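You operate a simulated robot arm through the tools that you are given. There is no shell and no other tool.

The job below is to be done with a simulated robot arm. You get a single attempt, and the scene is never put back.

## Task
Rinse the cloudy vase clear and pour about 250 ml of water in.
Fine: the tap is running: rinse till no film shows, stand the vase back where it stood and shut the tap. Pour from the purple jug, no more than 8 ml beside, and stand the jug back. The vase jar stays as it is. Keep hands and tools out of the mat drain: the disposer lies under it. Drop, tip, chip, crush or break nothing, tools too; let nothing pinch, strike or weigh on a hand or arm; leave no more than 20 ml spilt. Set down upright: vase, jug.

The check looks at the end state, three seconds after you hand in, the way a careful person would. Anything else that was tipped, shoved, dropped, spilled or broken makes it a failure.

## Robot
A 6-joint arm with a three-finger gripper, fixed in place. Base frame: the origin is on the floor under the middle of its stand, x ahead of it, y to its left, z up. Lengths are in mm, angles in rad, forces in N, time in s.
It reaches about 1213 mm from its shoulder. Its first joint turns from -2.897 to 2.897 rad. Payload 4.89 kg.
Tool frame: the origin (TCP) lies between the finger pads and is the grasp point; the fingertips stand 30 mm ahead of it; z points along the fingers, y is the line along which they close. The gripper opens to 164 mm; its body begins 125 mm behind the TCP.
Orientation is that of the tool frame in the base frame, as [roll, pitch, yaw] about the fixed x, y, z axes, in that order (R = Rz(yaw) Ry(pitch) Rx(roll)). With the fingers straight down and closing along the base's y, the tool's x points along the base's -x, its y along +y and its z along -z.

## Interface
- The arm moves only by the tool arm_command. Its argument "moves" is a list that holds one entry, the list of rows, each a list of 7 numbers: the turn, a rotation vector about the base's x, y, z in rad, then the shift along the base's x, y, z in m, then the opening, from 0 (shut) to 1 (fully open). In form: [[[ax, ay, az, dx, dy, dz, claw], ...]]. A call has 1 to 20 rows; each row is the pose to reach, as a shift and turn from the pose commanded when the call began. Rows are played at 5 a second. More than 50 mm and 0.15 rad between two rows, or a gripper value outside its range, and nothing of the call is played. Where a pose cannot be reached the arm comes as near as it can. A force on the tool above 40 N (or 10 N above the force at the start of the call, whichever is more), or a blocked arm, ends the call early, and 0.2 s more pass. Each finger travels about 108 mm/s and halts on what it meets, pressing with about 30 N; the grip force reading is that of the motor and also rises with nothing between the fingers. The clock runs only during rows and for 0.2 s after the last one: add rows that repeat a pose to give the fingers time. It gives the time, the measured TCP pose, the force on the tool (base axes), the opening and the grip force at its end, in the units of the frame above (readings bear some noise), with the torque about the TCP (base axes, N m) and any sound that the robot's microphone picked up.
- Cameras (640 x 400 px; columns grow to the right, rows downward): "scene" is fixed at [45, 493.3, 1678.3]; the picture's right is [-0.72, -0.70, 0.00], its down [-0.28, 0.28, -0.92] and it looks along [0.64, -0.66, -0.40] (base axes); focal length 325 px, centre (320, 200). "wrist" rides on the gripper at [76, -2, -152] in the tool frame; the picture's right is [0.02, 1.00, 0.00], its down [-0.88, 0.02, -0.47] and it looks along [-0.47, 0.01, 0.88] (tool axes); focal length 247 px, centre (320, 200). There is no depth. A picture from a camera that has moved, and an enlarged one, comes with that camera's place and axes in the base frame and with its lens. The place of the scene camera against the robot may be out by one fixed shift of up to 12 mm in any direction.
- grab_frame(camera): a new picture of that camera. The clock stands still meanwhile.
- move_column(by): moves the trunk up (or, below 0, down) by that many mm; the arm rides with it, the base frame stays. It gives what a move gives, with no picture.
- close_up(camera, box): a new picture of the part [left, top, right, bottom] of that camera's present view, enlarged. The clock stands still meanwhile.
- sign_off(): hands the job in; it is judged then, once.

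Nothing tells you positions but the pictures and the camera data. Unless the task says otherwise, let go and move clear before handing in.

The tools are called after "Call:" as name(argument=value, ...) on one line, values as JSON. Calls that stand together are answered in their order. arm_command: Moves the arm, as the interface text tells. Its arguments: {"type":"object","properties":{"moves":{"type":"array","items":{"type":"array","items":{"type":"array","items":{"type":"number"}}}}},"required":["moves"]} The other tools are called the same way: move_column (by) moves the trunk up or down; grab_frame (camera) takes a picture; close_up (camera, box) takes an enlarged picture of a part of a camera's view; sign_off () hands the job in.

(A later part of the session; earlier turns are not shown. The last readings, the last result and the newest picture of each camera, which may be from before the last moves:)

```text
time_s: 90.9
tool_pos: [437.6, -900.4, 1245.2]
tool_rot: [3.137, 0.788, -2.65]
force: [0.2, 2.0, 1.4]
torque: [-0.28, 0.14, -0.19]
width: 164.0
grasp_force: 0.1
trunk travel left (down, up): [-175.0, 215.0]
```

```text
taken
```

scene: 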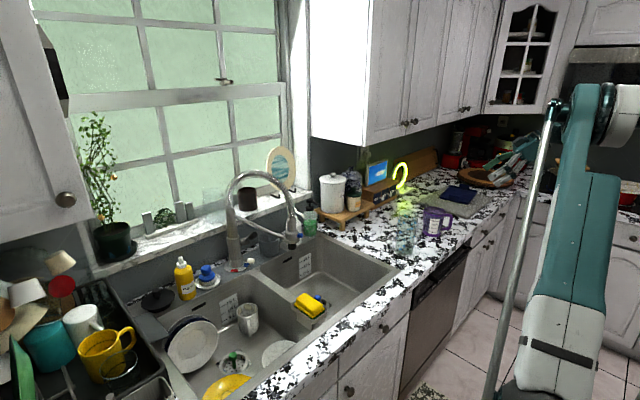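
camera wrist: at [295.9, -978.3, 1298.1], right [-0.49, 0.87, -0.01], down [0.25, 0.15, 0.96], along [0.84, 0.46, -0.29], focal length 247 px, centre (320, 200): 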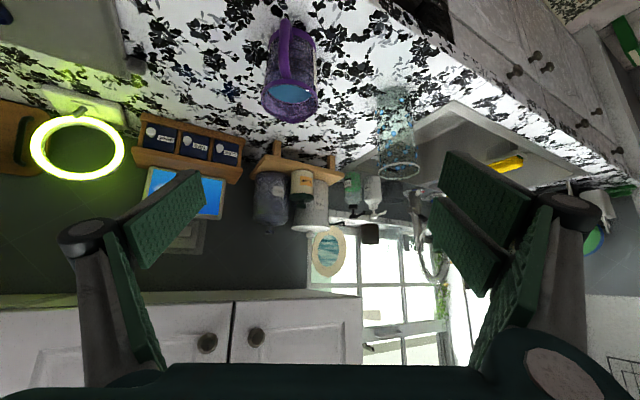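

Call:
close_up(camera="wrist", box=[226, 0, 386, 140])

Call:
close_up(camera="scene", box=[385, 190, 481, 260])

Call:
close_up(camera="scene", box=[232, 230, 360, 330])

```text
2.86 times, centred on (306, 70) of wrist
camera zoom: at [295.9, -978.3, 1298.1], right [-0.49, 0.87, -0.01], down [0.25, 0.15, 0.96], along [0.84, 0.46, -0.29], focal length 706 px, centre (360, 571)
```

zoom: 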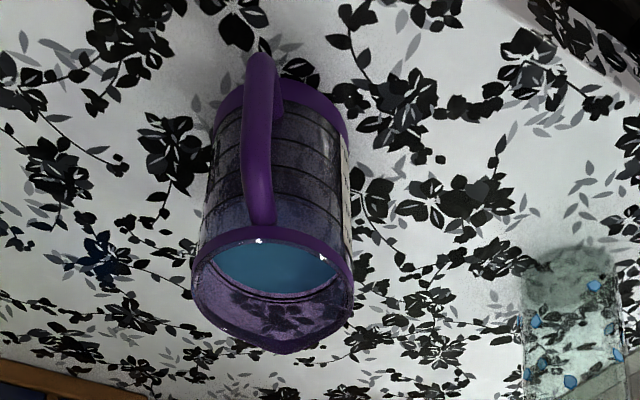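

```text
5.71 times, centred on (433, 225) of scene
camera zoom: at [45.0, 493.3, 1678.3], right [-0.72, -0.7, 0.0], down [-0.28, 0.28, -0.92], along [0.64, -0.66, -0.4], focal length 1855 px, centre (-326, 57)
```

zoom: 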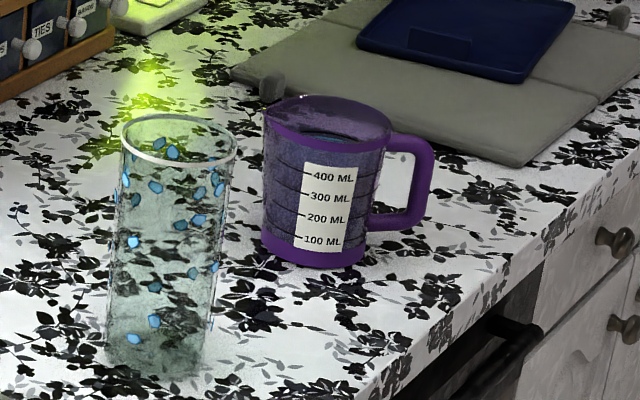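

```text
4.00 times, centred on (296, 280) of scene
camera zoom: at [45.0, 493.3, 1678.3], right [-0.72, -0.7, 0.0], down [-0.28, 0.28, -0.92], along [0.64, -0.66, -0.4], focal length 1298 px, centre (416, -120)
```

zoom: 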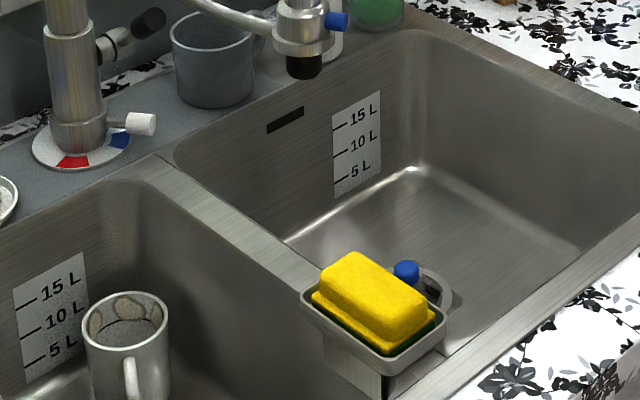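

The tap is off and dry. The jug stands near (615, -862), rim z≈1025, spout pointing about 31° left of straight ahead and handle directly toward my approach. I move to a pre-grasp point 150 mm back along the tool axis.

Call:
arm_command(moves=[[[0, 0, 0, 0.017, -0.003, -0.032, 1], [0, 0, 0, 0.034, -0.005, -0.064, 1], [0, 0, 0, 0.051, -0.007, -0.096, 1], [0, 0, 0, 0.067, -0.01, -0.128, 1], [0, 0, 0, 0.083, -0.012, -0.157, 1], [0, 0, 0, 0.083, -0.012, -0.157, 1]]])

Call:
grab_frame(camera="wrist")

Call:
close_up(camera="scene", box=[385, 160, 513, 260])

```text
time_s: 92.3
tool_pos: [523.3, -913.4, 1084.9]
tool_rot: [3.136, 0.788, -2.654]
force: [0.0, 0.1, -1.4]
torque: [0.05, -0.05, 0.01]
width: 163.8
grasp_force: 0.0
trunk travel left (down, up): [-175.0, 215.0]
```

```text
taken
camera wrist: at [379.6, -992.1, 1138.3], right [-0.49, 0.87, -0.01], down [0.25, 0.15, 0.96], along [0.84, 0.46, -0.29], focal length 247 px, centre (320, 200)
```

wrist: 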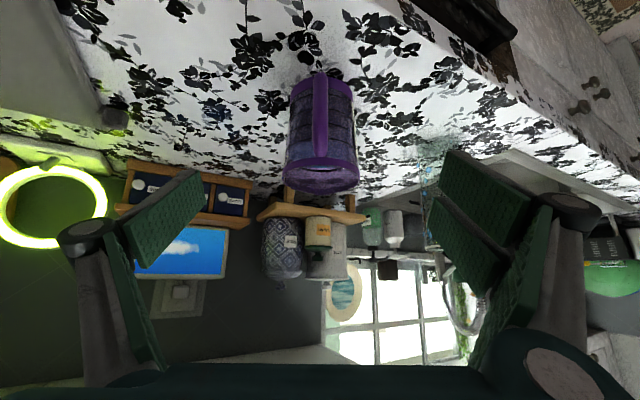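

```text
4.00 times, centred on (449, 210) of scene
camera zoom: at [45.0, 493.3, 1678.3], right [-0.72, -0.7, 0.0], down [-0.28, 0.28, -0.92], along [0.64, -0.66, -0.4], focal length 1298 px, centre (-196, 160)
```

zoom: 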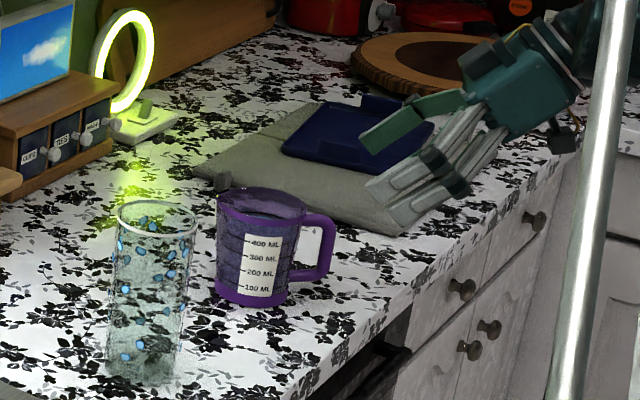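

The handle is exactly on the tool's centre line. I slide in along the axis so the handle goes between the fingers.

Call:
arm_command(moves=[[[0, 0, 0, 0.019, 0.01, -0.021, 1], [0, 0, 0, 0.037, 0.02, -0.042, 1], [0, 0, 0, 0.056, 0.031, -0.063, 1], [0, 0, 0, 0.069, 0.038, -0.079, 1], [0, 0, 0, 0.078, 0.044, -0.09, 1], [0, 0, 0, 0.078, 0.044, -0.09, 1]]])

Call:
grab_frame(camera="wrist")

Call:
close_up(camera="scene", box=[385, 170, 513, 270])

```text
time_s: 93.7
tool_pos: [598.6, -869.0, 995.4]
tool_rot: [3.137, 0.788, -2.652]
force: [0.2, -0.2, 0.5]
torque: [0.02, -0.01, 0.0]
width: 163.8
grasp_force: 0.1
trunk travel left (down, up): [-175.0, 215.0]
```

```text
taken
camera wrist: at [457.3, -947.4, 1048.9], right [-0.49, 0.87, -0.01], down [0.25, 0.15, 0.96], along [0.84, 0.46, -0.29], focal length 247 px, centre (320, 200)
```

wrist: 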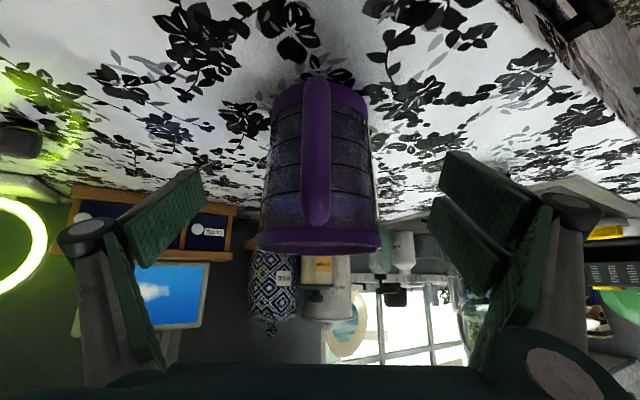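

```text
4.00 times, centred on (449, 220) of scene
camera zoom: at [45.0, 493.3, 1678.3], right [-0.72, -0.7, 0.0], down [-0.28, 0.28, -0.92], along [0.64, -0.66, -0.4], focal length 1298 px, centre (-196, 120)
```

zoom: 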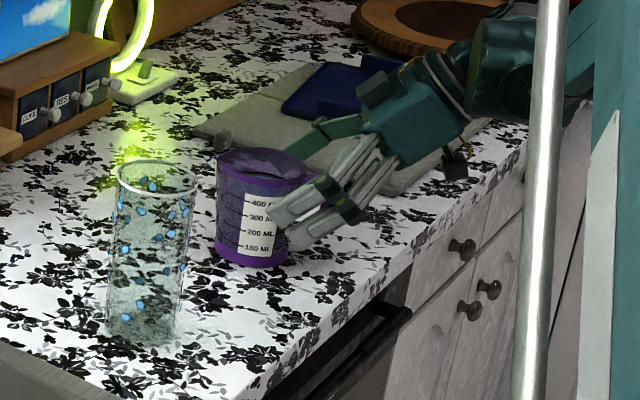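

Aligned. I go the last 20 mm and close on the jug's body.

Call:
arm_command(moves=[[[0, 0, 0, 0.008, 0.003, -0.007, 1], [0, 0, 0, 0.015, 0.006, -0.013, 1], [0, 0, 0, 0.015, 0.006, -0.013, 0.9], [0, 0, 0, 0.015, 0.006, -0.013, 0.8], [0, 0, 0, 0.015, 0.006, -0.013, 0.72], [0, 0, 0, 0.015, 0.006, -0.013, 0.65], [0, 0, 0, 0.015, 0.006, -0.013, 0.6], [0, 0, 0, 0.015, 0.006, -0.013, 0.56], [0, 0, 0, 0.015, 0.006, -0.013, 0.52], [0, 0, 0, 0.015, 0.006, -0.013, 0.48], [0, 0, 0, 0.015, 0.006, -0.013, 0.46], [0, 0, 0, 0.015, 0.006, -0.013, 0.46]]])

Call:
grab_frame(camera="wrist")

Call:
close_up(camera="scene", box=[385, 170, 513, 270])

```text
time_s: 96.3
tool_pos: [616.1, -861.2, 984.2]
tool_rot: [3.135, 0.786, -2.652]
force: [0.8, -1.0, 3.1]
torque: [-0.27, -0.23, 0.0]
width: 90.5
grasp_force: 29.8
trunk travel left (down, up): [-175.0, 215.0]
```

```text
taken
camera wrist: at [472.6, -940.9, 1036.8], right [-0.49, 0.87, -0.01], down [0.25, 0.15, 0.96], along [0.84, 0.46, -0.29], focal length 247 px, centre (320, 200)
```

wrist: 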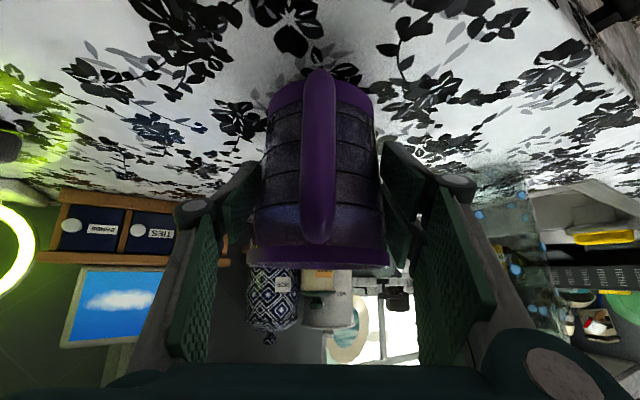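

```text
4.00 times, centred on (449, 220) of scene
camera zoom: at [45.0, 493.3, 1678.3], right [-0.72, -0.7, 0.0], down [-0.28, 0.28, -0.92], along [0.64, -0.66, -0.4], focal length 1298 px, centre (-196, 120)
```

zoom: 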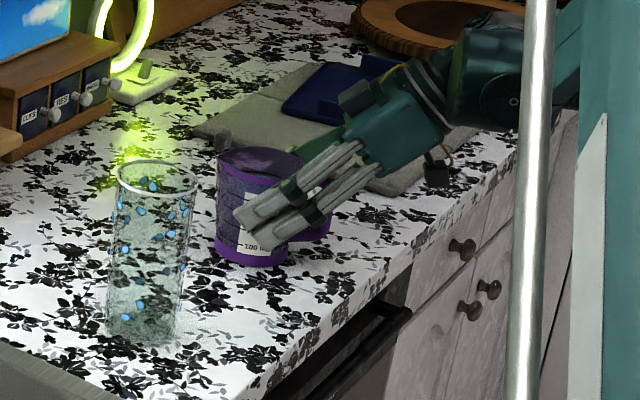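

The jug is held (90.5 mm, 30 N). I lift it straight up and read the weight a few times.

Call:
arm_command(moves=[[[0, 0, 0, 0, 0, 0.01, 0.46], [0, 0, 0, 0, 0, 0.03, 0.46], [0, 0, 0, 0, 0, 0.055, 0.46], [0, 0, 0, 0, 0, 0.085, 0.46], [0, 0, 0, 0, 0, 0.115, 0.46], [0, 0, 0, 0, 0, 0.14, 0.46], [0, 0, 0, 0, 0, 0.14, 0.46], [0, 0, 0, 0, 0, 0.14, 0.46], [0, 0, 0, 0, 0, 0.14, 0.46]]])

Call:
arm_command(moves=[[[0, 0, 0, 0, 0, 0, 0.46]]])

Call:
arm_command(moves=[[[0, 0, 0, 0, 0, 0, 0.46]]])

Call:
arm_command(moves=[[[0, 0, 0, 0, 0, 0, 0.46]]])

Call:
arm_command(moves=[[[0, 0, 0, 0, 0, 0, 0.46]]])

Call:
grab_frame(camera="wrist")

Call:
grab_frame(camera="scene")

Call:
close_up(camera="scene", box=[385, 150, 513, 250])

```text
time_s: 98.3
tool_pos: [615.6, -863.7, 1124.3]
tool_rot: [3.138, 0.787, -2.655]
force: [0.5, -0.8, -5.2]
torque: [0.01, 0.02, 0.0]
width: 90.7
grasp_force: 30.3
trunk travel left (down, up): [-175.0, 215.0]
```

```text
time_s: 98.7
tool_pos: [614.7, -863.4, 1124.5]
tool_rot: [3.136, 0.787, -2.654]
force: [0.2, -0.5, -3.9]
torque: [-0.03, 0.01, 0.0]
width: 90.4
grasp_force: 29.6
trunk travel left (down, up): [-175.0, 215.0]
```

```text
time_s: 99.1
tool_pos: [615.4, -863.8, 1124.3]
tool_rot: [3.137, 0.786, -2.653]
force: [0.1, 0.5, -4.7]
torque: [0.0, -0.05, 0.01]
width: 90.3
grasp_force: 29.5
trunk travel left (down, up): [-175.0, 215.0]
```

```text
time_s: 99.5
tool_pos: [615.8, -863.8, 1124.0]
tool_rot: [3.136, 0.787, -2.653]
force: [0.4, 0.8, -3.7]
torque: [0.02, 0.0, 0.01]
width: 90.5
grasp_force: 29.8
trunk travel left (down, up): [-175.0, 215.0]
```

```text
time_s: 99.9
tool_pos: [614.7, -863.4, 1123.2]
tool_rot: [3.137, 0.787, -2.653]
force: [0.4, -0.4, -5.0]
torque: [0.03, -0.02, 0.04]
width: 90.4
grasp_force: 30.0
trunk travel left (down, up): [-175.0, 215.0]
```

```text
taken
camera wrist: at [473.0, -942.1, 1176.6], right [-0.49, 0.87, -0.01], down [0.25, 0.15, 0.96], along [0.84, 0.46, -0.29], focal length 247 px, centre (320, 200)
```

wrist: 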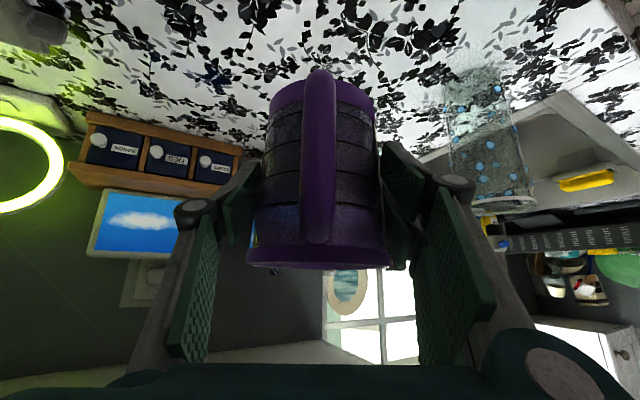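

```text
taken
```

scene: 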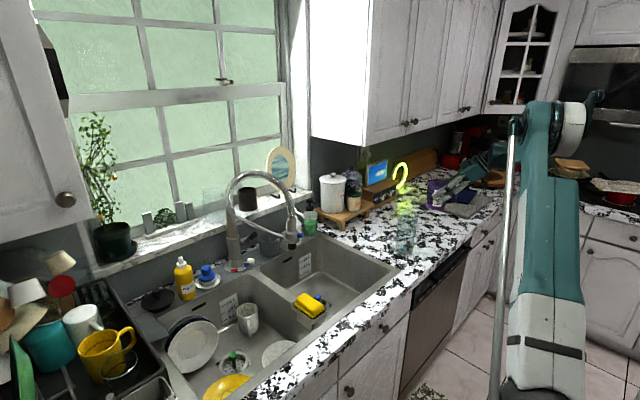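

```text
4.00 times, centred on (449, 200) of scene
camera zoom: at [45.0, 493.3, 1678.3], right [-0.72, -0.7, 0.0], down [-0.28, 0.28, -0.92], along [0.64, -0.66, -0.4], focal length 1298 px, centre (-196, 200)
```

zoom: 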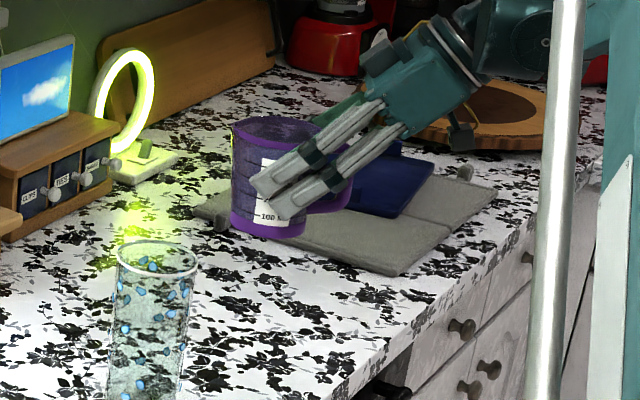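

The jug weighs about 4.5 N; its water stands at the 400 ml mark, 20 mm under the rim, so 250 ml out means losing about 2.45 N. I carry it level, slowly, to a point just behind the vase.

Call:
arm_command(moves=[[[0, 0, 0, -0.006, 0.012, 0.002, 0.46], [0, 0, 0, -0.016, 0.034, 0.005, 0.46], [0, 0, 0, -0.027, 0.058, 0.008, 0.46], [0, 0, 0, -0.038, 0.082, 0.011, 0.46], [0, 0, 0, -0.049, 0.106, 0.014, 0.46], [0, 0, 0, -0.06, 0.13, 0.017, 0.46], [0, 0, 0, -0.071, 0.153, 0.02, 0.46], [0, 0, 0, -0.081, 0.174, 0.023, 0.46], [0, 0, 0, -0.087, 0.187, 0.025, 0.46], [0, 0, 0, -0.09, 0.1935, 0.026, 0.46], [0, 0, 0, -0.09, 0.1935, 0.026, 0.46]]])

Call:
grab_frame(camera="scene")

Call:
close_up(camera="scene", box=[375, 170, 503, 270])

Call:
grab_frame(camera="wrist")

```text
time_s: 102.3
tool_pos: [523.9, -669.1, 1148.7]
tool_rot: [3.136, 0.787, -2.652]
force: [-0.2, -0.3, -5.4]
torque: [-0.01, -0.01, -0.02]
width: 90.2
grasp_force: 30.1
trunk travel left (down, up): [-175.0, 215.0]
```

```text
taken
```

scene: 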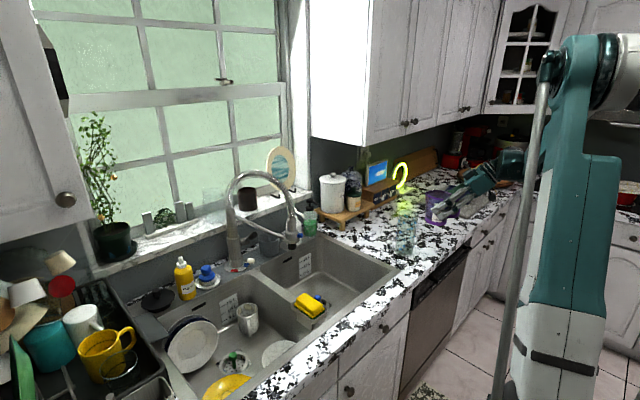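

```text
4.00 times, centred on (439, 220) of scene
camera zoom: at [45.0, 493.3, 1678.3], right [-0.72, -0.7, 0.0], down [-0.28, 0.28, -0.92], along [0.64, -0.66, -0.4], focal length 1298 px, centre (-156, 120)
```

zoom: 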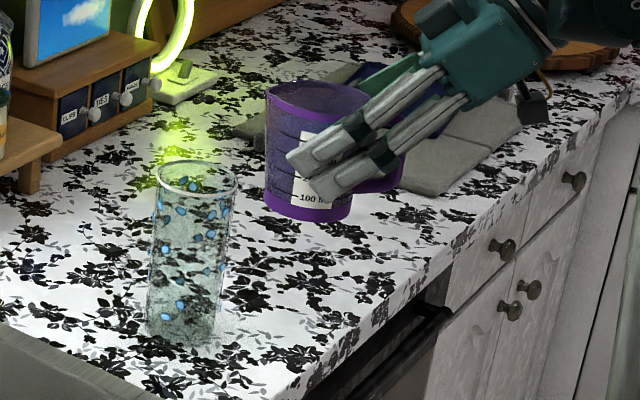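

```text
taken
camera wrist: at [382.1, -748.4, 1201.5], right [-0.49, 0.87, -0.01], down [0.25, 0.15, 0.96], along [0.84, 0.46, -0.29], focal length 247 px, centre (320, 200)
```

wrist: 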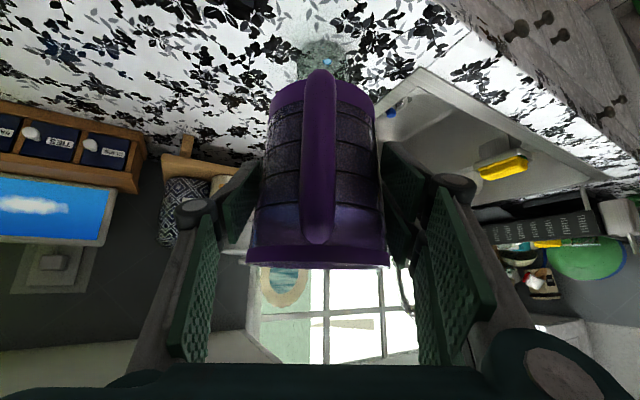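

Call:
close_up(camera="wrist", box=[240, 60, 400, 280])

Call:
close_up(camera="scene", box=[405, 180, 469, 230])

```text
1.82 times, centred on (320, 170) of wrist
camera zoom: at [382.1, -748.4, 1201.5], right [-0.49, 0.87, -0.01], down [0.25, 0.15, 0.96], along [0.84, 0.46, -0.29], focal length 449 px, centre (320, 254)
```

zoom: 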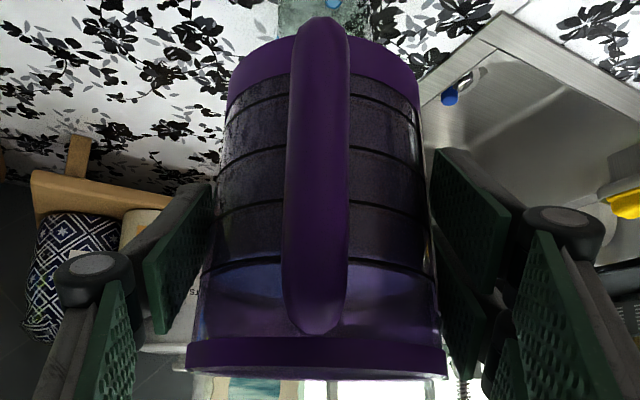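

```text
8.00 times, centred on (437, 205) of scene
camera zoom: at [45.0, 493.3, 1678.3], right [-0.72, -0.7, 0.0], down [-0.28, 0.28, -0.92], along [0.64, -0.66, -0.4], focal length 2597 px, centre (-616, 160)
```

zoom: 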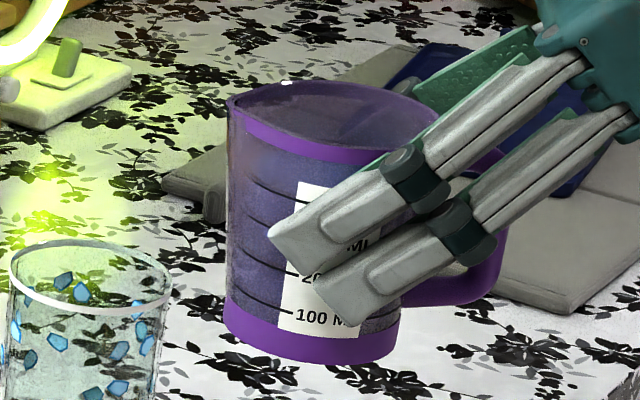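

The rings on the jug show the water exactly at the 400 mark, so I should end midway between 100 and 200. I now tilt to 15° (not enough to pour) and bring the spout near the vase's mouth, then check the alignment.

Call:
arm_command(moves=[[[-0.034, 0.056, 0, 0.005, 0.003, -0.006, 0.46], [-0.0675, 0.1123, 0, 0.01, 0.006, -0.012, 0.46], [-0.101, 0.168, 0, 0.015, 0.009, -0.018, 0.46], [-0.135, 0.2245, 0, 0.019, 0.011, -0.024, 0.46], [-0.135, 0.2245, 0, 0.019, 0.011, -0.024, 0.46]]])

Call:
close_up(camera="scene", box=[385, 180, 465, 265])

Call:
grab_frame(camera="wrist")

```text
time_s: 103.5
tool_pos: [544.7, -657.5, 1126.0]
tool_rot: [-3.13, 0.523, -2.641]
force: [0.5, 0.3, -4.6]
torque: [0.01, -0.04, -0.02]
width: 90.4
grasp_force: 30.3
trunk travel left (down, up): [-175.0, 215.0]
```

```text
4.71 times, centred on (425, 222) of scene
camera zoom: at [45.0, 493.3, 1678.3], right [-0.72, -0.7, 0.0], down [-0.28, 0.28, -0.92], along [0.64, -0.66, -0.4], focal length 1528 px, centre (-174, 94)
```

zoom: 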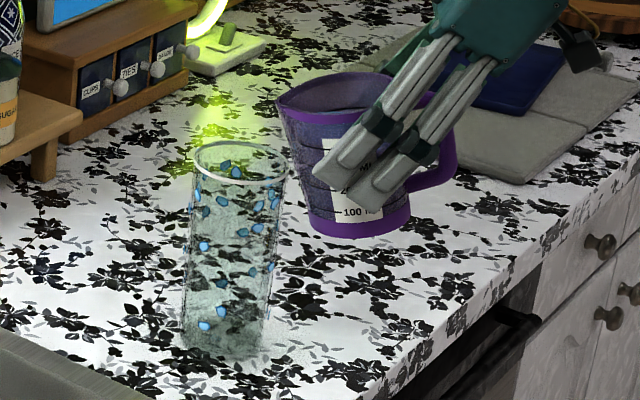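

```text
taken
camera wrist: at [418.6, -726.8, 1218.6], right [-0.49, 0.87, -0.02], down [0.45, 0.27, 0.85], along [0.75, 0.41, -0.53], focal length 247 px, centre (320, 200)
```

wrist: 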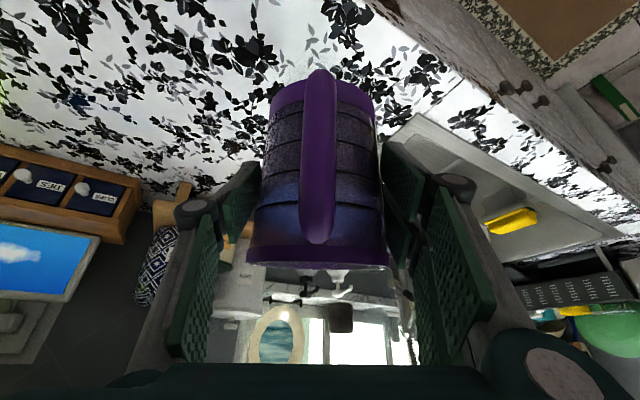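

The spout tip sits 24–26 mm before the vase's centre, about 55 mm above the rim, on line. I begin to tilt gently about the spout, to 22°, and watch for flow.

Call:
arm_command(moves=[[[-0.021, 0.035, 0, -0.0009, -0.0005, 0.0011, 0.46], [-0.042, 0.07, 0, -0.0018, -0.0011, 0.0022, 0.46], [-0.0629, 0.1047, 0, -0.0027, -0.0016, 0.0034, 0.46], [-0.0629, 0.1047, 0, -0.0027, -0.0016, 0.0034, 0.46], [-0.0629, 0.1047, 0, -0.0027, -0.0016, 0.0034, 0.46]]])

Call:
close_up(camera="scene", box=[385, 180, 465, 265])

```text
time_s: 104.7
tool_pos: [539.8, -658.6, 1127.4]
tool_rot: [-3.128, 0.403, -2.64]
force: [-1.1, 0.4, -5.0]
torque: [0.01, -0.03, 0.0]
width: 90.2
grasp_force: 29.9
trunk travel left (down, up): [-175.0, 215.0]
```

```text
4.71 times, centred on (425, 222) of scene
camera zoom: at [45.0, 493.3, 1678.3], right [-0.72, -0.7, 0.0], down [-0.28, 0.28, -0.92], along [0.64, -0.66, -0.4], focal length 1528 px, centre (-174, 94)
```

zoom: 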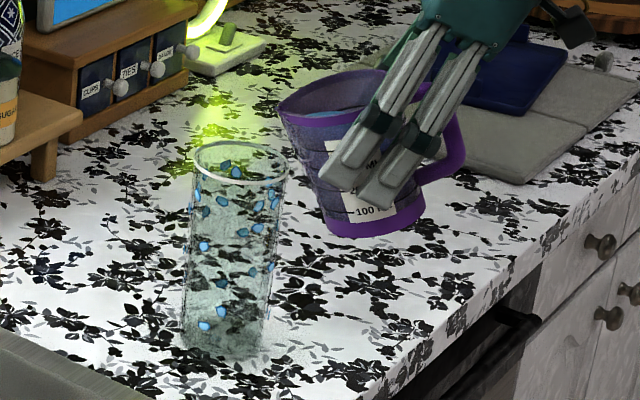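

No flow yet at 22°. I tilt on to 28° with the spout held in place.

Call:
arm_command(moves=[[[-0.018, 0.03, 0, -0.0005, -0.0003, 0.0015, 0.46], [-0.036, 0.06, 0, -0.001, -0.0006, 0.003, 0.46], [-0.054, 0.0897, 0, -0.0015, -0.0009, 0.005, 0.46], [-0.054, 0.0897, 0, -0.0015, -0.0009, 0.005, 0.46]]])

Call:
close_up(camera="scene", box=[385, 180, 465, 265])

```text
time_s: 105.7
tool_pos: [540.6, -661.0, 1132.5]
tool_rot: [-3.121, 0.297, -2.638]
force: [0.0, 0.9, -3.5]
torque: [-0.02, -0.03, 0.02]
width: 90.2
grasp_force: 29.9
trunk travel left (down, up): [-175.0, 215.0]
```

```text
4.71 times, centred on (425, 222) of scene
camera zoom: at [45.0, 493.3, 1678.3], right [-0.72, -0.7, 0.0], down [-0.28, 0.28, -0.92], along [0.64, -0.66, -0.4], focal length 1528 px, centre (-174, 94)
```

zoom: 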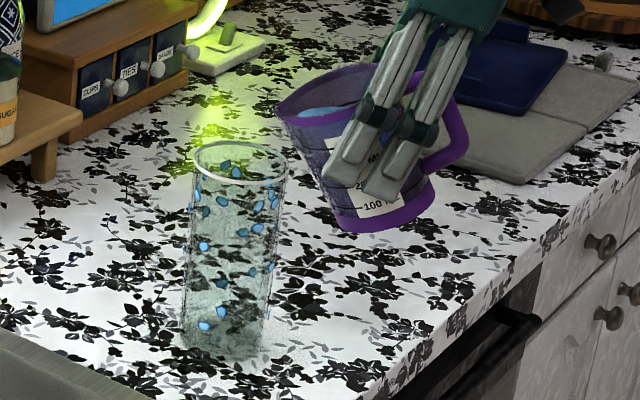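

Call:
arm_command(moves=[[[-0.018, 0.03, 0, -0.0003, -0.0002, 0.0018, 0.46], [-0.036, 0.06, 0, -0.0006, -0.0004, 0.0037, 0.46], [-0.054, 0.0897, 0, -0.0009, -0.0006, 0.0056, 0.46], [-0.054, 0.0897, 0, -0.0009, -0.0006, 0.0056, 0.46]]])

Call:
close_up(camera="scene", box=[385, 180, 465, 265])

```text
time_s: 106.7
tool_pos: [538.1, -660.0, 1139.5]
tool_rot: [-3.119, 0.193, -2.64]
force: [0.0, 0.4, -3.3]
torque: [0.04, -0.04, 0.0]
width: 90.5
grasp_force: 29.7
trunk travel left (down, up): [-175.0, 215.0]
```

```text
4.71 times, centred on (425, 222) of scene
camera zoom: at [45.0, 493.3, 1678.3], right [-0.72, -0.7, 0.0], down [-0.28, 0.28, -0.92], along [0.64, -0.66, -0.4], focal length 1528 px, centre (-174, 94)
```

zoom: 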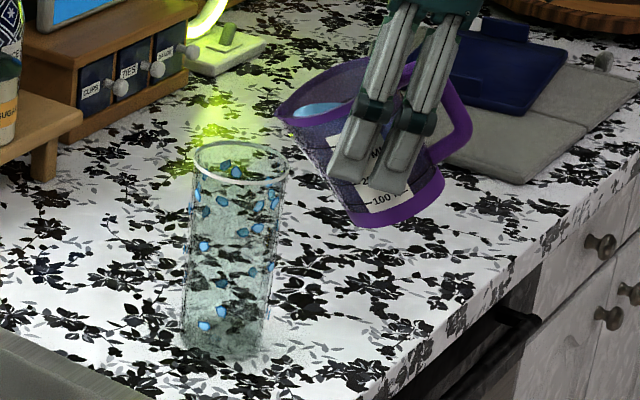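

Call:
arm_command(moves=[[[-0.018, 0.03, 0, 0, 0, 0.0019, 0.46], [-0.036, 0.06, 0, 0, 0, 0.0038, 0.46], [-0.045, 0.0748, 0, 0, 0, 0.0048, 0.46], [-0.045, 0.0748, 0, 0, 0, 0.0048, 0.46]]])

Call:
close_up(camera="scene", box=[385, 180, 465, 265])

```text
time_s: 107.7
tool_pos: [538.3, -660.9, 1143.0]
tool_rot: [-3.114, 0.106, -2.639]
force: [-0.5, 0.4, -4.8]
torque: [0.03, -0.03, 0.01]
width: 90.3
grasp_force: 30.0
trunk travel left (down, up): [-175.0, 215.0]
```

```text
4.71 times, centred on (425, 222) of scene
camera zoom: at [45.0, 493.3, 1678.3], right [-0.72, -0.7, 0.0], down [-0.28, 0.28, -0.92], along [0.64, -0.66, -0.4], focal length 1528 px, centre (-174, 94)
```

zoom: 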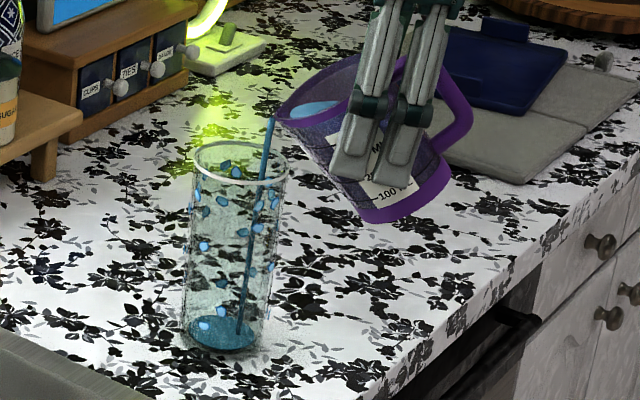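

The stream started at 39° and falls inside the vase. I keep tilting slowly around the spout.

Call:
arm_command(moves=[[[-0.0108, 0.018, 0, 0.0001, 0, 0.0012, 0.46], [-0.0216, 0.0359, 0, 0.0001, 0.0001, 0.0024, 0.46], [-0.0324, 0.0539, 0, 0.0002, 0.0001, 0.0036, 0.46], [-0.0432, 0.0718, 0, 0.0003, 0.0002, 0.0048, 0.46], [-0.0539, 0.0898, 0, 0.0003, 0.0002, 0.006, 0.46]]])

Call:
close_up(camera="scene", box=[385, 180, 465, 265])

```text
time_s: 108.9
tool_pos: [538.8, -661.4, 1148.1]
tool_rot: [-3.11, 0.004, -2.639]
force: [-0.3, 0.3, -4.2]
torque: [0.04, -0.1, 0.02]
width: 90.0
grasp_force: 29.9
trunk travel left (down, up): [-175.0, 215.0]
```

```text
4.71 times, centred on (425, 222) of scene
camera zoom: at [45.0, 493.3, 1678.3], right [-0.72, -0.7, 0.0], down [-0.28, 0.28, -0.92], along [0.64, -0.66, -0.4], focal length 1528 px, centre (-174, 94)
```

zoom: 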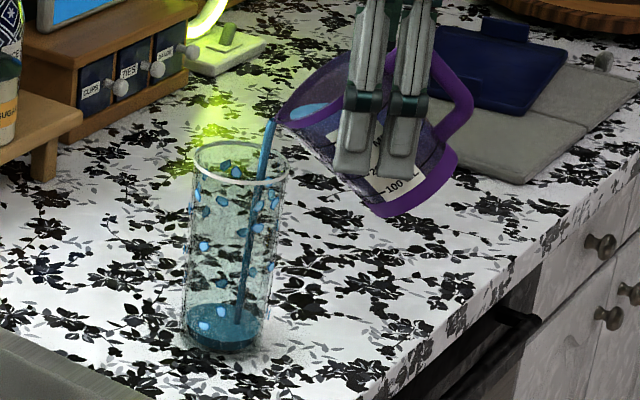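

Flow is clean. I continue to 51°.

Call:
arm_command(moves=[[[-0.0108, 0.018, 0, 0.0002, 0.0001, 0.0013, 0.46], [-0.0216, 0.0359, 0, 0.0004, 0.0002, 0.0026, 0.46], [-0.0324, 0.0539, 0, 0.0006, 0.0004, 0.0039, 0.46], [-0.0432, 0.0718, 0, 0.0008, 0.0005, 0.0052, 0.46], [-0.0539, 0.0898, 0, 0.001, 0.0006, 0.0065, 0.46], [-0.0539, 0.0898, 0, 0.001, 0.0006, 0.0065, 0.46], [-0.0539, 0.0898, 0, 0.001, 0.0006, 0.0065, 0.46]]])

Call:
close_up(camera="scene", box=[385, 180, 465, 265])

```text
time_s: 110.5
tool_pos: [538.9, -661.2, 1157.6]
tool_rot: [-3.107, -0.104, -2.64]
force: [1.2, 0.3, -4.6]
torque: [0.01, -0.03, 0.03]
width: 90.0
grasp_force: 29.9
trunk travel left (down, up): [-175.0, 215.0]
```

```text
4.71 times, centred on (425, 222) of scene
camera zoom: at [45.0, 493.3, 1678.3], right [-0.72, -0.7, 0.0], down [-0.28, 0.28, -0.92], along [0.64, -0.66, -0.4], focal length 1528 px, centre (-174, 94)
```

zoom: 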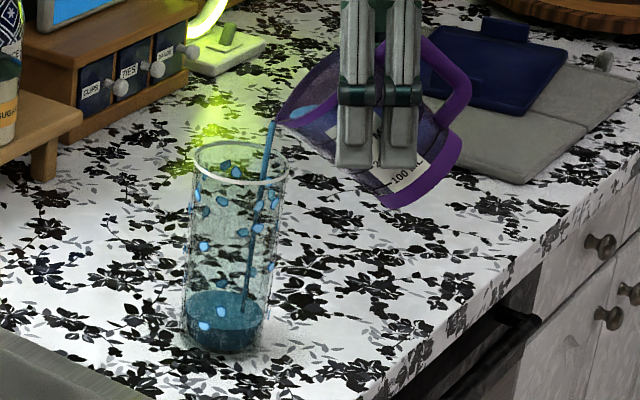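

About 90–95 ml is in, matching my estimate for this angle. On to 57°.

Call:
arm_command(moves=[[[-0.0108, 0.018, 0, 0.0003, 0.0002, 0.0012, 0.46], [-0.0216, 0.0359, 0, 0.0007, 0.0004, 0.0025, 0.46], [-0.0324, 0.0539, 0, 0.001, 0.0006, 0.0037, 0.46], [-0.0432, 0.0718, 0, 0.0014, 0.0008, 0.005, 0.46], [-0.0539, 0.0898, 0, 0.0017, 0.001, 0.0063, 0.46], [-0.0539, 0.0898, 0, 0.0017, 0.001, 0.0063, 0.46], [-0.0539, 0.0898, 0, 0.0017, 0.001, 0.0063, 0.46], [-0.0539, 0.0898, 0, 0.0017, 0.001, 0.0063, 0.46]]])

Call:
close_up(camera="scene", box=[385, 180, 465, 265])

```text
time_s: 112.3
tool_pos: [541.3, -660.5, 1161.8]
tool_rot: [-3.102, -0.208, -2.64]
force: [0.1, 0.1, -3.1]
torque: [-0.01, -0.05, -0.01]
width: 90.2
grasp_force: 30.0
trunk travel left (down, up): [-175.0, 215.0]
```

```text
4.71 times, centred on (425, 222) of scene
camera zoom: at [45.0, 493.3, 1678.3], right [-0.72, -0.7, 0.0], down [-0.28, 0.28, -0.92], along [0.64, -0.66, -0.4], focal length 1528 px, centre (-174, 94)
```

zoom: 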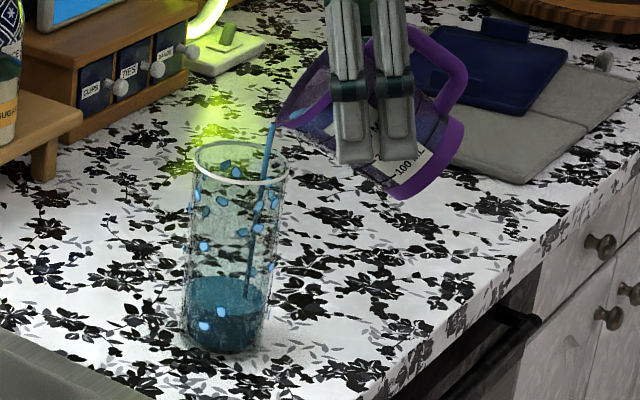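

About 160 ml now, again matching the geometry. On to 62°, pausing for the flow to settle.

Call:
arm_command(moves=[[[-0.009, 0.015, 0, 0.0004, 0.0002, 0.0011, 0.46], [-0.018, 0.03, 0, 0.0008, 0.0005, 0.0022, 0.46], [-0.027, 0.0449, 0, 0.0011, 0.0007, 0.0034, 0.46], [-0.036, 0.0598, 0, 0.0015, 0.0009, 0.0045, 0.46], [-0.045, 0.0748, 0, 0.0019, 0.0011, 0.0056, 0.46], [-0.045, 0.0748, 0, 0.0019, 0.0011, 0.0056, 0.46], [-0.045, 0.0748, 0, 0.0019, 0.0011, 0.0056, 0.46], [-0.045, 0.0748, 0, 0.0019, 0.0011, 0.0056, 0.46]]])

Call:
close_up(camera="scene", box=[385, 180, 465, 265])

```text
time_s: 114.1
tool_pos: [543.2, -658.9, 1167.9]
tool_rot: [-3.098, -0.294, -2.639]
force: [-0.2, 0.2, -2.5]
torque: [-0.02, -0.04, -0.01]
width: 90.1
grasp_force: 30.0
trunk travel left (down, up): [-175.0, 215.0]
```

```text
4.71 times, centred on (425, 222) of scene
camera zoom: at [45.0, 493.3, 1678.3], right [-0.72, -0.7, 0.0], down [-0.28, 0.28, -0.92], along [0.64, -0.66, -0.4], focal length 1528 px, centre (-174, 94)
```

zoom: 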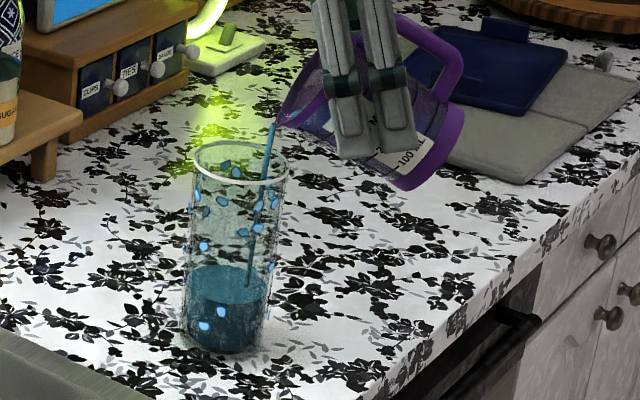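

About 210–215 ml. A small last tilt to about 65.5°, then a pause.

Call:
arm_command(moves=[[[-0.0074, 0.0123, 0, 0.0004, 0.0002, 0.0009, 0.46], [-0.0149, 0.0247, 0, 0.0007, 0.0004, 0.0018, 0.46], [-0.0223, 0.037, 0, 0.0011, 0.0006, 0.0027, 0.46], [-0.0297, 0.0494, 0, 0.0014, 0.0008, 0.0035, 0.46], [-0.0297, 0.0494, 0, 0.0014, 0.0008, 0.0035, 0.46], [-0.0297, 0.0494, 0, 0.0014, 0.0008, 0.0035, 0.46], [-0.0297, 0.0494, 0, 0.0014, 0.0008, 0.0035, 0.46]]])

Call:
close_up(camera="scene", box=[385, 180, 465, 265])

```text
time_s: 115.7
tool_pos: [544.4, -658.6, 1171.9]
tool_rot: [-3.094, -0.353, -2.642]
force: [0.6, 1.0, -2.2]
torque: [0.03, 0.0, 0.01]
width: 90.0
grasp_force: 30.5
trunk travel left (down, up): [-175.0, 215.0]
```

```text
4.71 times, centred on (425, 222) of scene
camera zoom: at [45.0, 493.3, 1678.3], right [-0.72, -0.7, 0.0], down [-0.28, 0.28, -0.92], along [0.64, -0.66, -0.4], focal length 1528 px, centre (-174, 94)
```

zoom: 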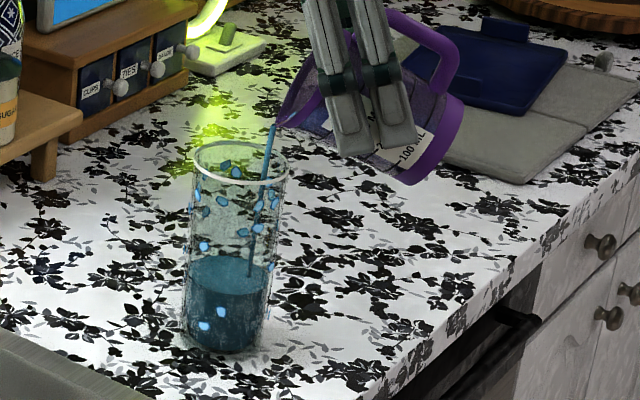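

About 250 ml is in by level. I bring the jug back upright promptly, keeping the spout over the vase until the flow stops, then draw it back.

Call:
arm_command(moves=[[[0.0675, -0.1123, 0, -0.0032, -0.0019, -0.0089, 0.46], [0.135, -0.2246, 0, -0.0053, -0.0032, -0.0181, 0.46], [0.2025, -0.3369, 0, -0.0064, -0.0039, -0.0276, 0.46], [0.27, -0.4492, 0, -0.0064, -0.0039, -0.0322, 0.46], [0.3375, -0.5615, 0, -0.0097, -0.0058, -0.0317, 0.46], [0.405, -0.6738, 0, -0.0136, -0.0082, -0.0259, 0.46], [0.4725, -0.7861, 0, -0.019, -0.0114, -0.0199, 0.46], [0.54, -0.8984, 0, -0.026, -0.0157, -0.0131, 0.46], [0.587, -0.9767, 0, -0.0312, -0.0187, -0.0086, 0.46], [0.587, -0.9767, 0, -0.0312, -0.0187, -0.0086, 0.46], [0.587, -0.9767, 0, -0.0312, -0.0187, -0.0086, 0.46]]])

Call:
close_up(camera="scene", box=[385, 180, 465, 265])

Call:
close_up(camera="wrist", box=[240, 60, 400, 280])

Call:
close_up(camera="scene", box=[390, 205, 438, 265])

```text
time_s: 118.1
tool_pos: [513.1, -676.3, 1163.0]
tool_rot: [3.137, 0.785, -2.652]
force: [0.2, -0.3, -2.7]
torque: [0.0, -0.05, -0.01]
width: 90.0
grasp_force: 29.8
trunk travel left (down, up): [-175.0, 215.0]
```

```text
4.71 times, centred on (425, 222) of scene
camera zoom: at [45.0, 493.3, 1678.3], right [-0.72, -0.7, 0.0], down [-0.28, 0.28, -0.92], along [0.64, -0.66, -0.4], focal length 1528 px, centre (-174, 94)
```

zoom: 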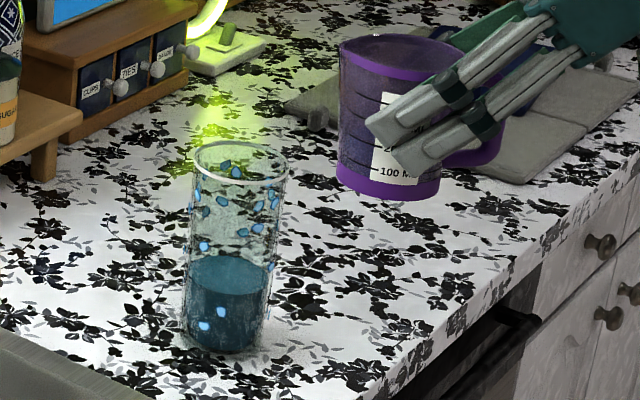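

```text
1.82 times, centred on (320, 170) of wrist
camera zoom: at [371.1, -755.2, 1216.0], right [-0.49, 0.87, -0.01], down [0.25, 0.15, 0.96], along [0.84, 0.46, -0.29], focal length 449 px, centre (320, 254)
```

zoom: 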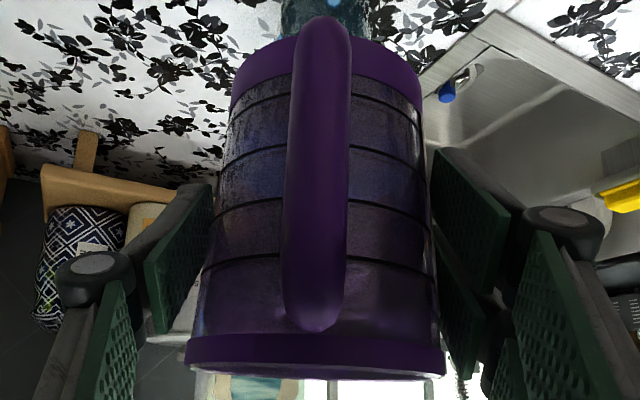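

```text
6.67 times, centred on (414, 235) of scene
camera zoom: at [45.0, 493.3, 1678.3], right [-0.72, -0.7, 0.0], down [-0.28, 0.28, -0.92], along [0.64, -0.66, -0.4], focal length 2164 px, centre (-307, -33)
```

zoom: 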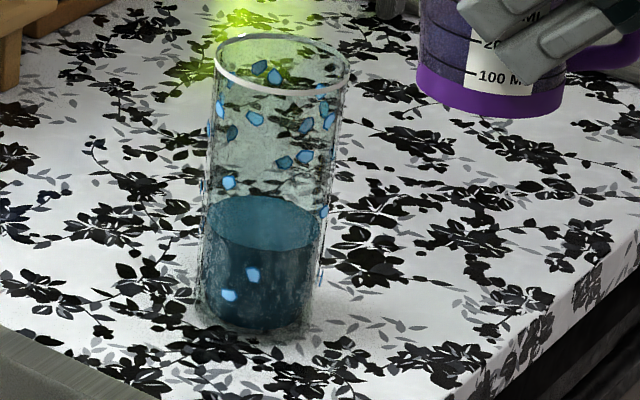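

Call:
close_up(camera="wrist", box=[250, 75, 390, 195])

Call:
arm_command(moves=[[[0, 0, 0, 0, 0, 0, 0.46]]])

Call:
arm_command(moves=[[[0, 0, 0, 0, 0, 0, 0.46]]])

Call:
arm_command(moves=[[[0, 0, 0, 0, 0, 0, 0.46]]])

Call:
arm_command(moves=[[[0, 0, 0, 0, 0, 0, 0.46]]])

Call:
arm_command(moves=[[[0, 0, 0, 0, 0, 0, 0.46]]])

Call:
arm_command(moves=[[[0, 0, 0, 0, 0, 0, 0.46]]])

Call:
arm_command(moves=[[[0, 0, 0, 0, 0, 0, 0.46]]])

Call:
arm_command(moves=[[[0, 0, 0, 0, 0, 0, 0.46]]])

```text
3.33 times, centred on (320, 135) of wrist
camera zoom: at [371.1, -755.2, 1216.0], right [-0.49, 0.87, -0.01], down [0.25, 0.15, 0.96], along [0.84, 0.46, -0.29], focal length 823 px, centre (320, 417)
```

zoom: 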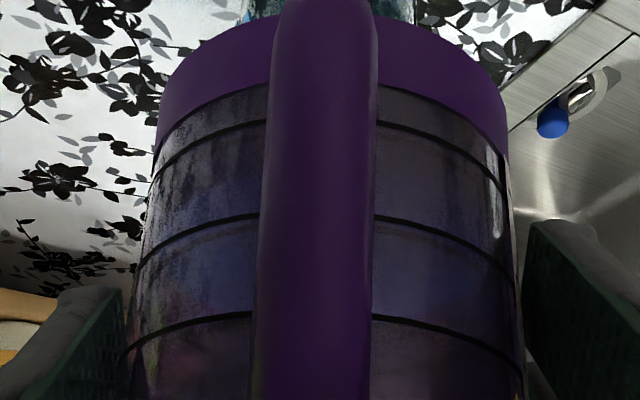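

```text
time_s: 118.5
tool_pos: [513.6, -676.7, 1162.9]
tool_rot: [3.138, 0.786, -2.653]
force: [1.1, 0.5, -1.7]
torque: [0.0, -0.04, 0.0]
width: 89.9
grasp_force: 29.9
trunk travel left (down, up): [-175.0, 215.0]
```

```text
time_s: 118.9
tool_pos: [514.6, -677.4, 1162.0]
tool_rot: [3.136, 0.784, -2.653]
force: [-0.4, 0.4, -1.9]
torque: [0.0, 0.01, 0.03]
width: 89.8
grasp_force: 30.2
trunk travel left (down, up): [-175.0, 215.0]
```

```text
time_s: 119.3
tool_pos: [512.9, -677.2, 1163.1]
tool_rot: [3.136, 0.785, -2.651]
force: [-0.3, 0.0, -2.4]
torque: [-0.01, -0.02, 0.02]
width: 89.9
grasp_force: 30.2
trunk travel left (down, up): [-175.0, 215.0]
```

```text
time_s: 119.7
tool_pos: [514.5, -676.8, 1162.5]
tool_rot: [3.136, 0.786, -2.652]
force: [0.4, 0.1, -2.5]
torque: [-0.01, -0.04, 0.01]
width: 89.9
grasp_force: 30.0
trunk travel left (down, up): [-175.0, 215.0]
```

```text
time_s: 120.1
tool_pos: [515.0, -676.6, 1164.0]
tool_rot: [3.136, 0.785, -2.653]
force: [-0.2, -0.1, -1.8]
torque: [-0.01, -0.01, 0.0]
width: 90.0
grasp_force: 30.5
trunk travel left (down, up): [-175.0, 215.0]
```

```text
time_s: 120.5
tool_pos: [513.7, -675.7, 1162.6]
tool_rot: [3.135, 0.786, -2.653]
force: [0.5, -0.2, -2.2]
torque: [0.0, 0.0, 0.01]
width: 89.6
grasp_force: 30.0
trunk travel left (down, up): [-175.0, 215.0]
```

```text
time_s: 120.9
tool_pos: [513.9, -676.1, 1162.1]
tool_rot: [3.137, 0.786, -2.653]
force: [-0.1, 0.1, -3.0]
torque: [0.0, 0.01, 0.0]
width: 89.8
grasp_force: 29.5
trunk travel left (down, up): [-175.0, 215.0]
```

```text
time_s: 121.3
tool_pos: [514.8, -675.8, 1163.1]
tool_rot: [3.137, 0.787, -2.652]
force: [0.1, 0.4, -2.0]
torque: [0.0, 0.01, 0.03]
width: 89.7
grasp_force: 30.1
trunk travel left (down, up): [-175.0, 215.0]
```

By weight the jug lost about 2.2 N (≈225 ml, ±25); by level in the vase I estimate 230–250 ml. I take closer looks to refine this.

Call:
close_up(camera="wrist", box=[330, 85, 390, 185])

Call:
close_up(camera="scene", box=[425, 185, 457, 225])

Call:
close_up(camera="scene", box=[396, 225, 428, 262])

```text
4.00 times, centred on (360, 135) of wrist
camera zoom: at [371.4, -755.0, 1216.1], right [-0.49, 0.87, -0.01], down [0.25, 0.15, 0.96], along [0.84, 0.46, -0.29], focal length 988 px, centre (160, 460)
```

zoom: 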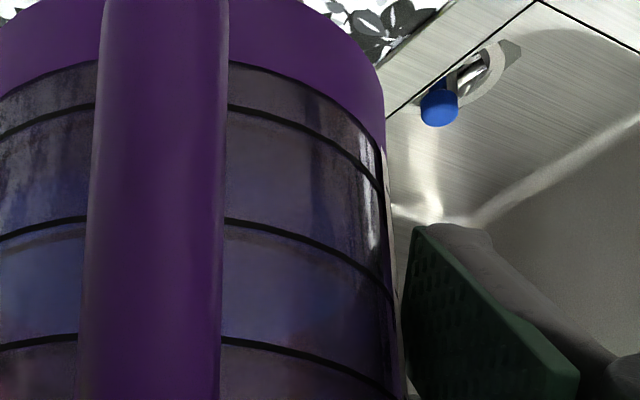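

```text
10.00 times, centred on (441, 205) of scene
camera zoom: at [45.0, 493.3, 1678.3], right [-0.72, -0.7, 0.0], down [-0.28, 0.28, -0.92], along [0.64, -0.66, -0.4], focal length 3246 px, centre (-890, 150)
```

zoom: 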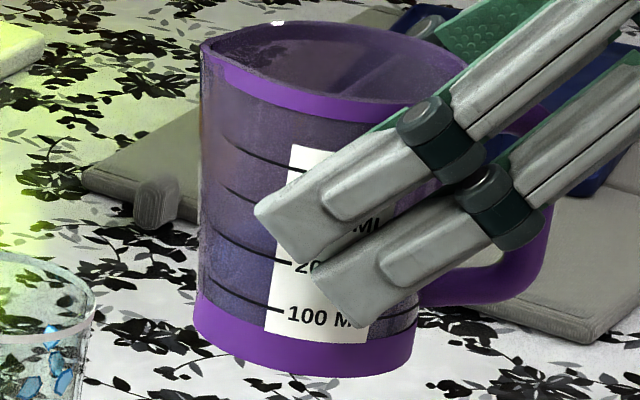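

```text
10.81 times, centred on (412, 244) of scene
camera zoom: at [45.0, 493.3, 1678.3], right [-0.72, -0.7, 0.0], down [-0.28, 0.28, -0.92], along [0.64, -0.66, -0.4], focal length 3509 px, centre (-675, -270)
```

zoom: 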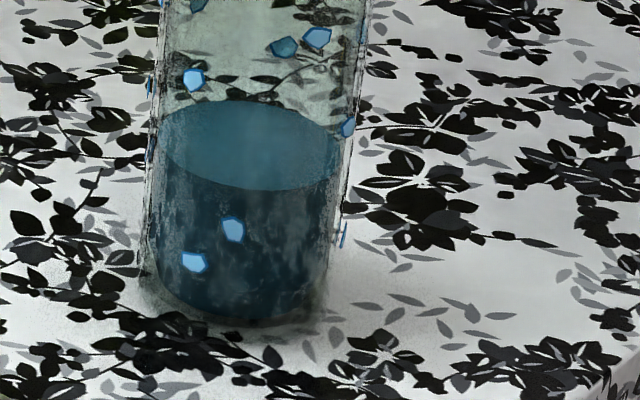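

All three estimates say about 225 ml, a little short, so I'll add roughly 25 ml. First I tilt back to 58° over the vase, which should not flow yet.

Call:
arm_command(moves=[[[-0.0476, 0.0793, 0, 0.0052, 0.003, -0.0045, 0.46], [-0.1151, 0.1915, 0, 0.0122, 0.0073, -0.0113, 0.46], [-0.1825, 0.3036, 0, 0.0176, 0.0105, -0.0173, 0.46], [-0.2499, 0.4158, 0, 0.0215, 0.0129, -0.0231, 0.46], [-0.3173, 0.528, 0, 0.0248, 0.0148, -0.0236, 0.46], [-0.3847, 0.6402, 0, 0.0248, 0.0148, -0.019, 0.46], [-0.4521, 0.7524, 0, 0.0259, 0.0155, -0.0095, 0.46], [-0.4858, 0.8085, 0, 0.027, 0.0162, -0.0049, 0.46], [-0.5195, 0.8645, 0, 0.028, 0.0168, -0.0003, 0.46], [-0.5195, 0.8645, 0, 0.028, 0.0168, -0.0003, 0.46]]])

Call:
close_up(camera="scene", box=[385, 180, 465, 265])

Call:
close_up(camera="scene", box=[396, 225, 428, 262])

```text
time_s: 123.5
tool_pos: [541.8, -659.3, 1164.3]
tool_rot: [-3.102, -0.223, -2.639]
force: [0.5, -0.1, -2.6]
torque: [-0.05, 0.01, 0.03]
width: 89.8
grasp_force: 29.8
trunk travel left (down, up): [-175.0, 215.0]
```

```text
4.71 times, centred on (425, 222) of scene
camera zoom: at [45.0, 493.3, 1678.3], right [-0.72, -0.7, 0.0], down [-0.28, 0.28, -0.92], along [0.64, -0.66, -0.4], focal length 1528 px, centre (-174, 94)
```

zoom: 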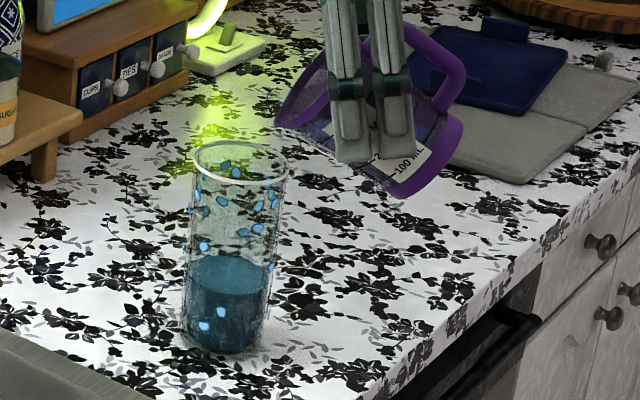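

```text
10.81 times, centred on (412, 244) of scene
camera zoom: at [45.0, 493.3, 1678.3], right [-0.72, -0.7, 0.0], down [-0.28, 0.28, -0.92], along [0.64, -0.66, -0.4], focal length 3509 px, centre (-675, -270)
```

zoom: 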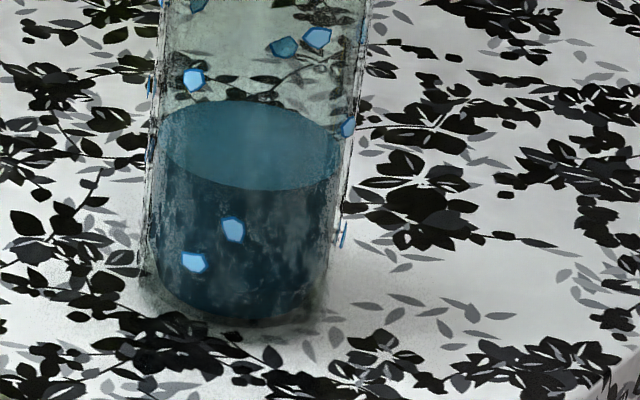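

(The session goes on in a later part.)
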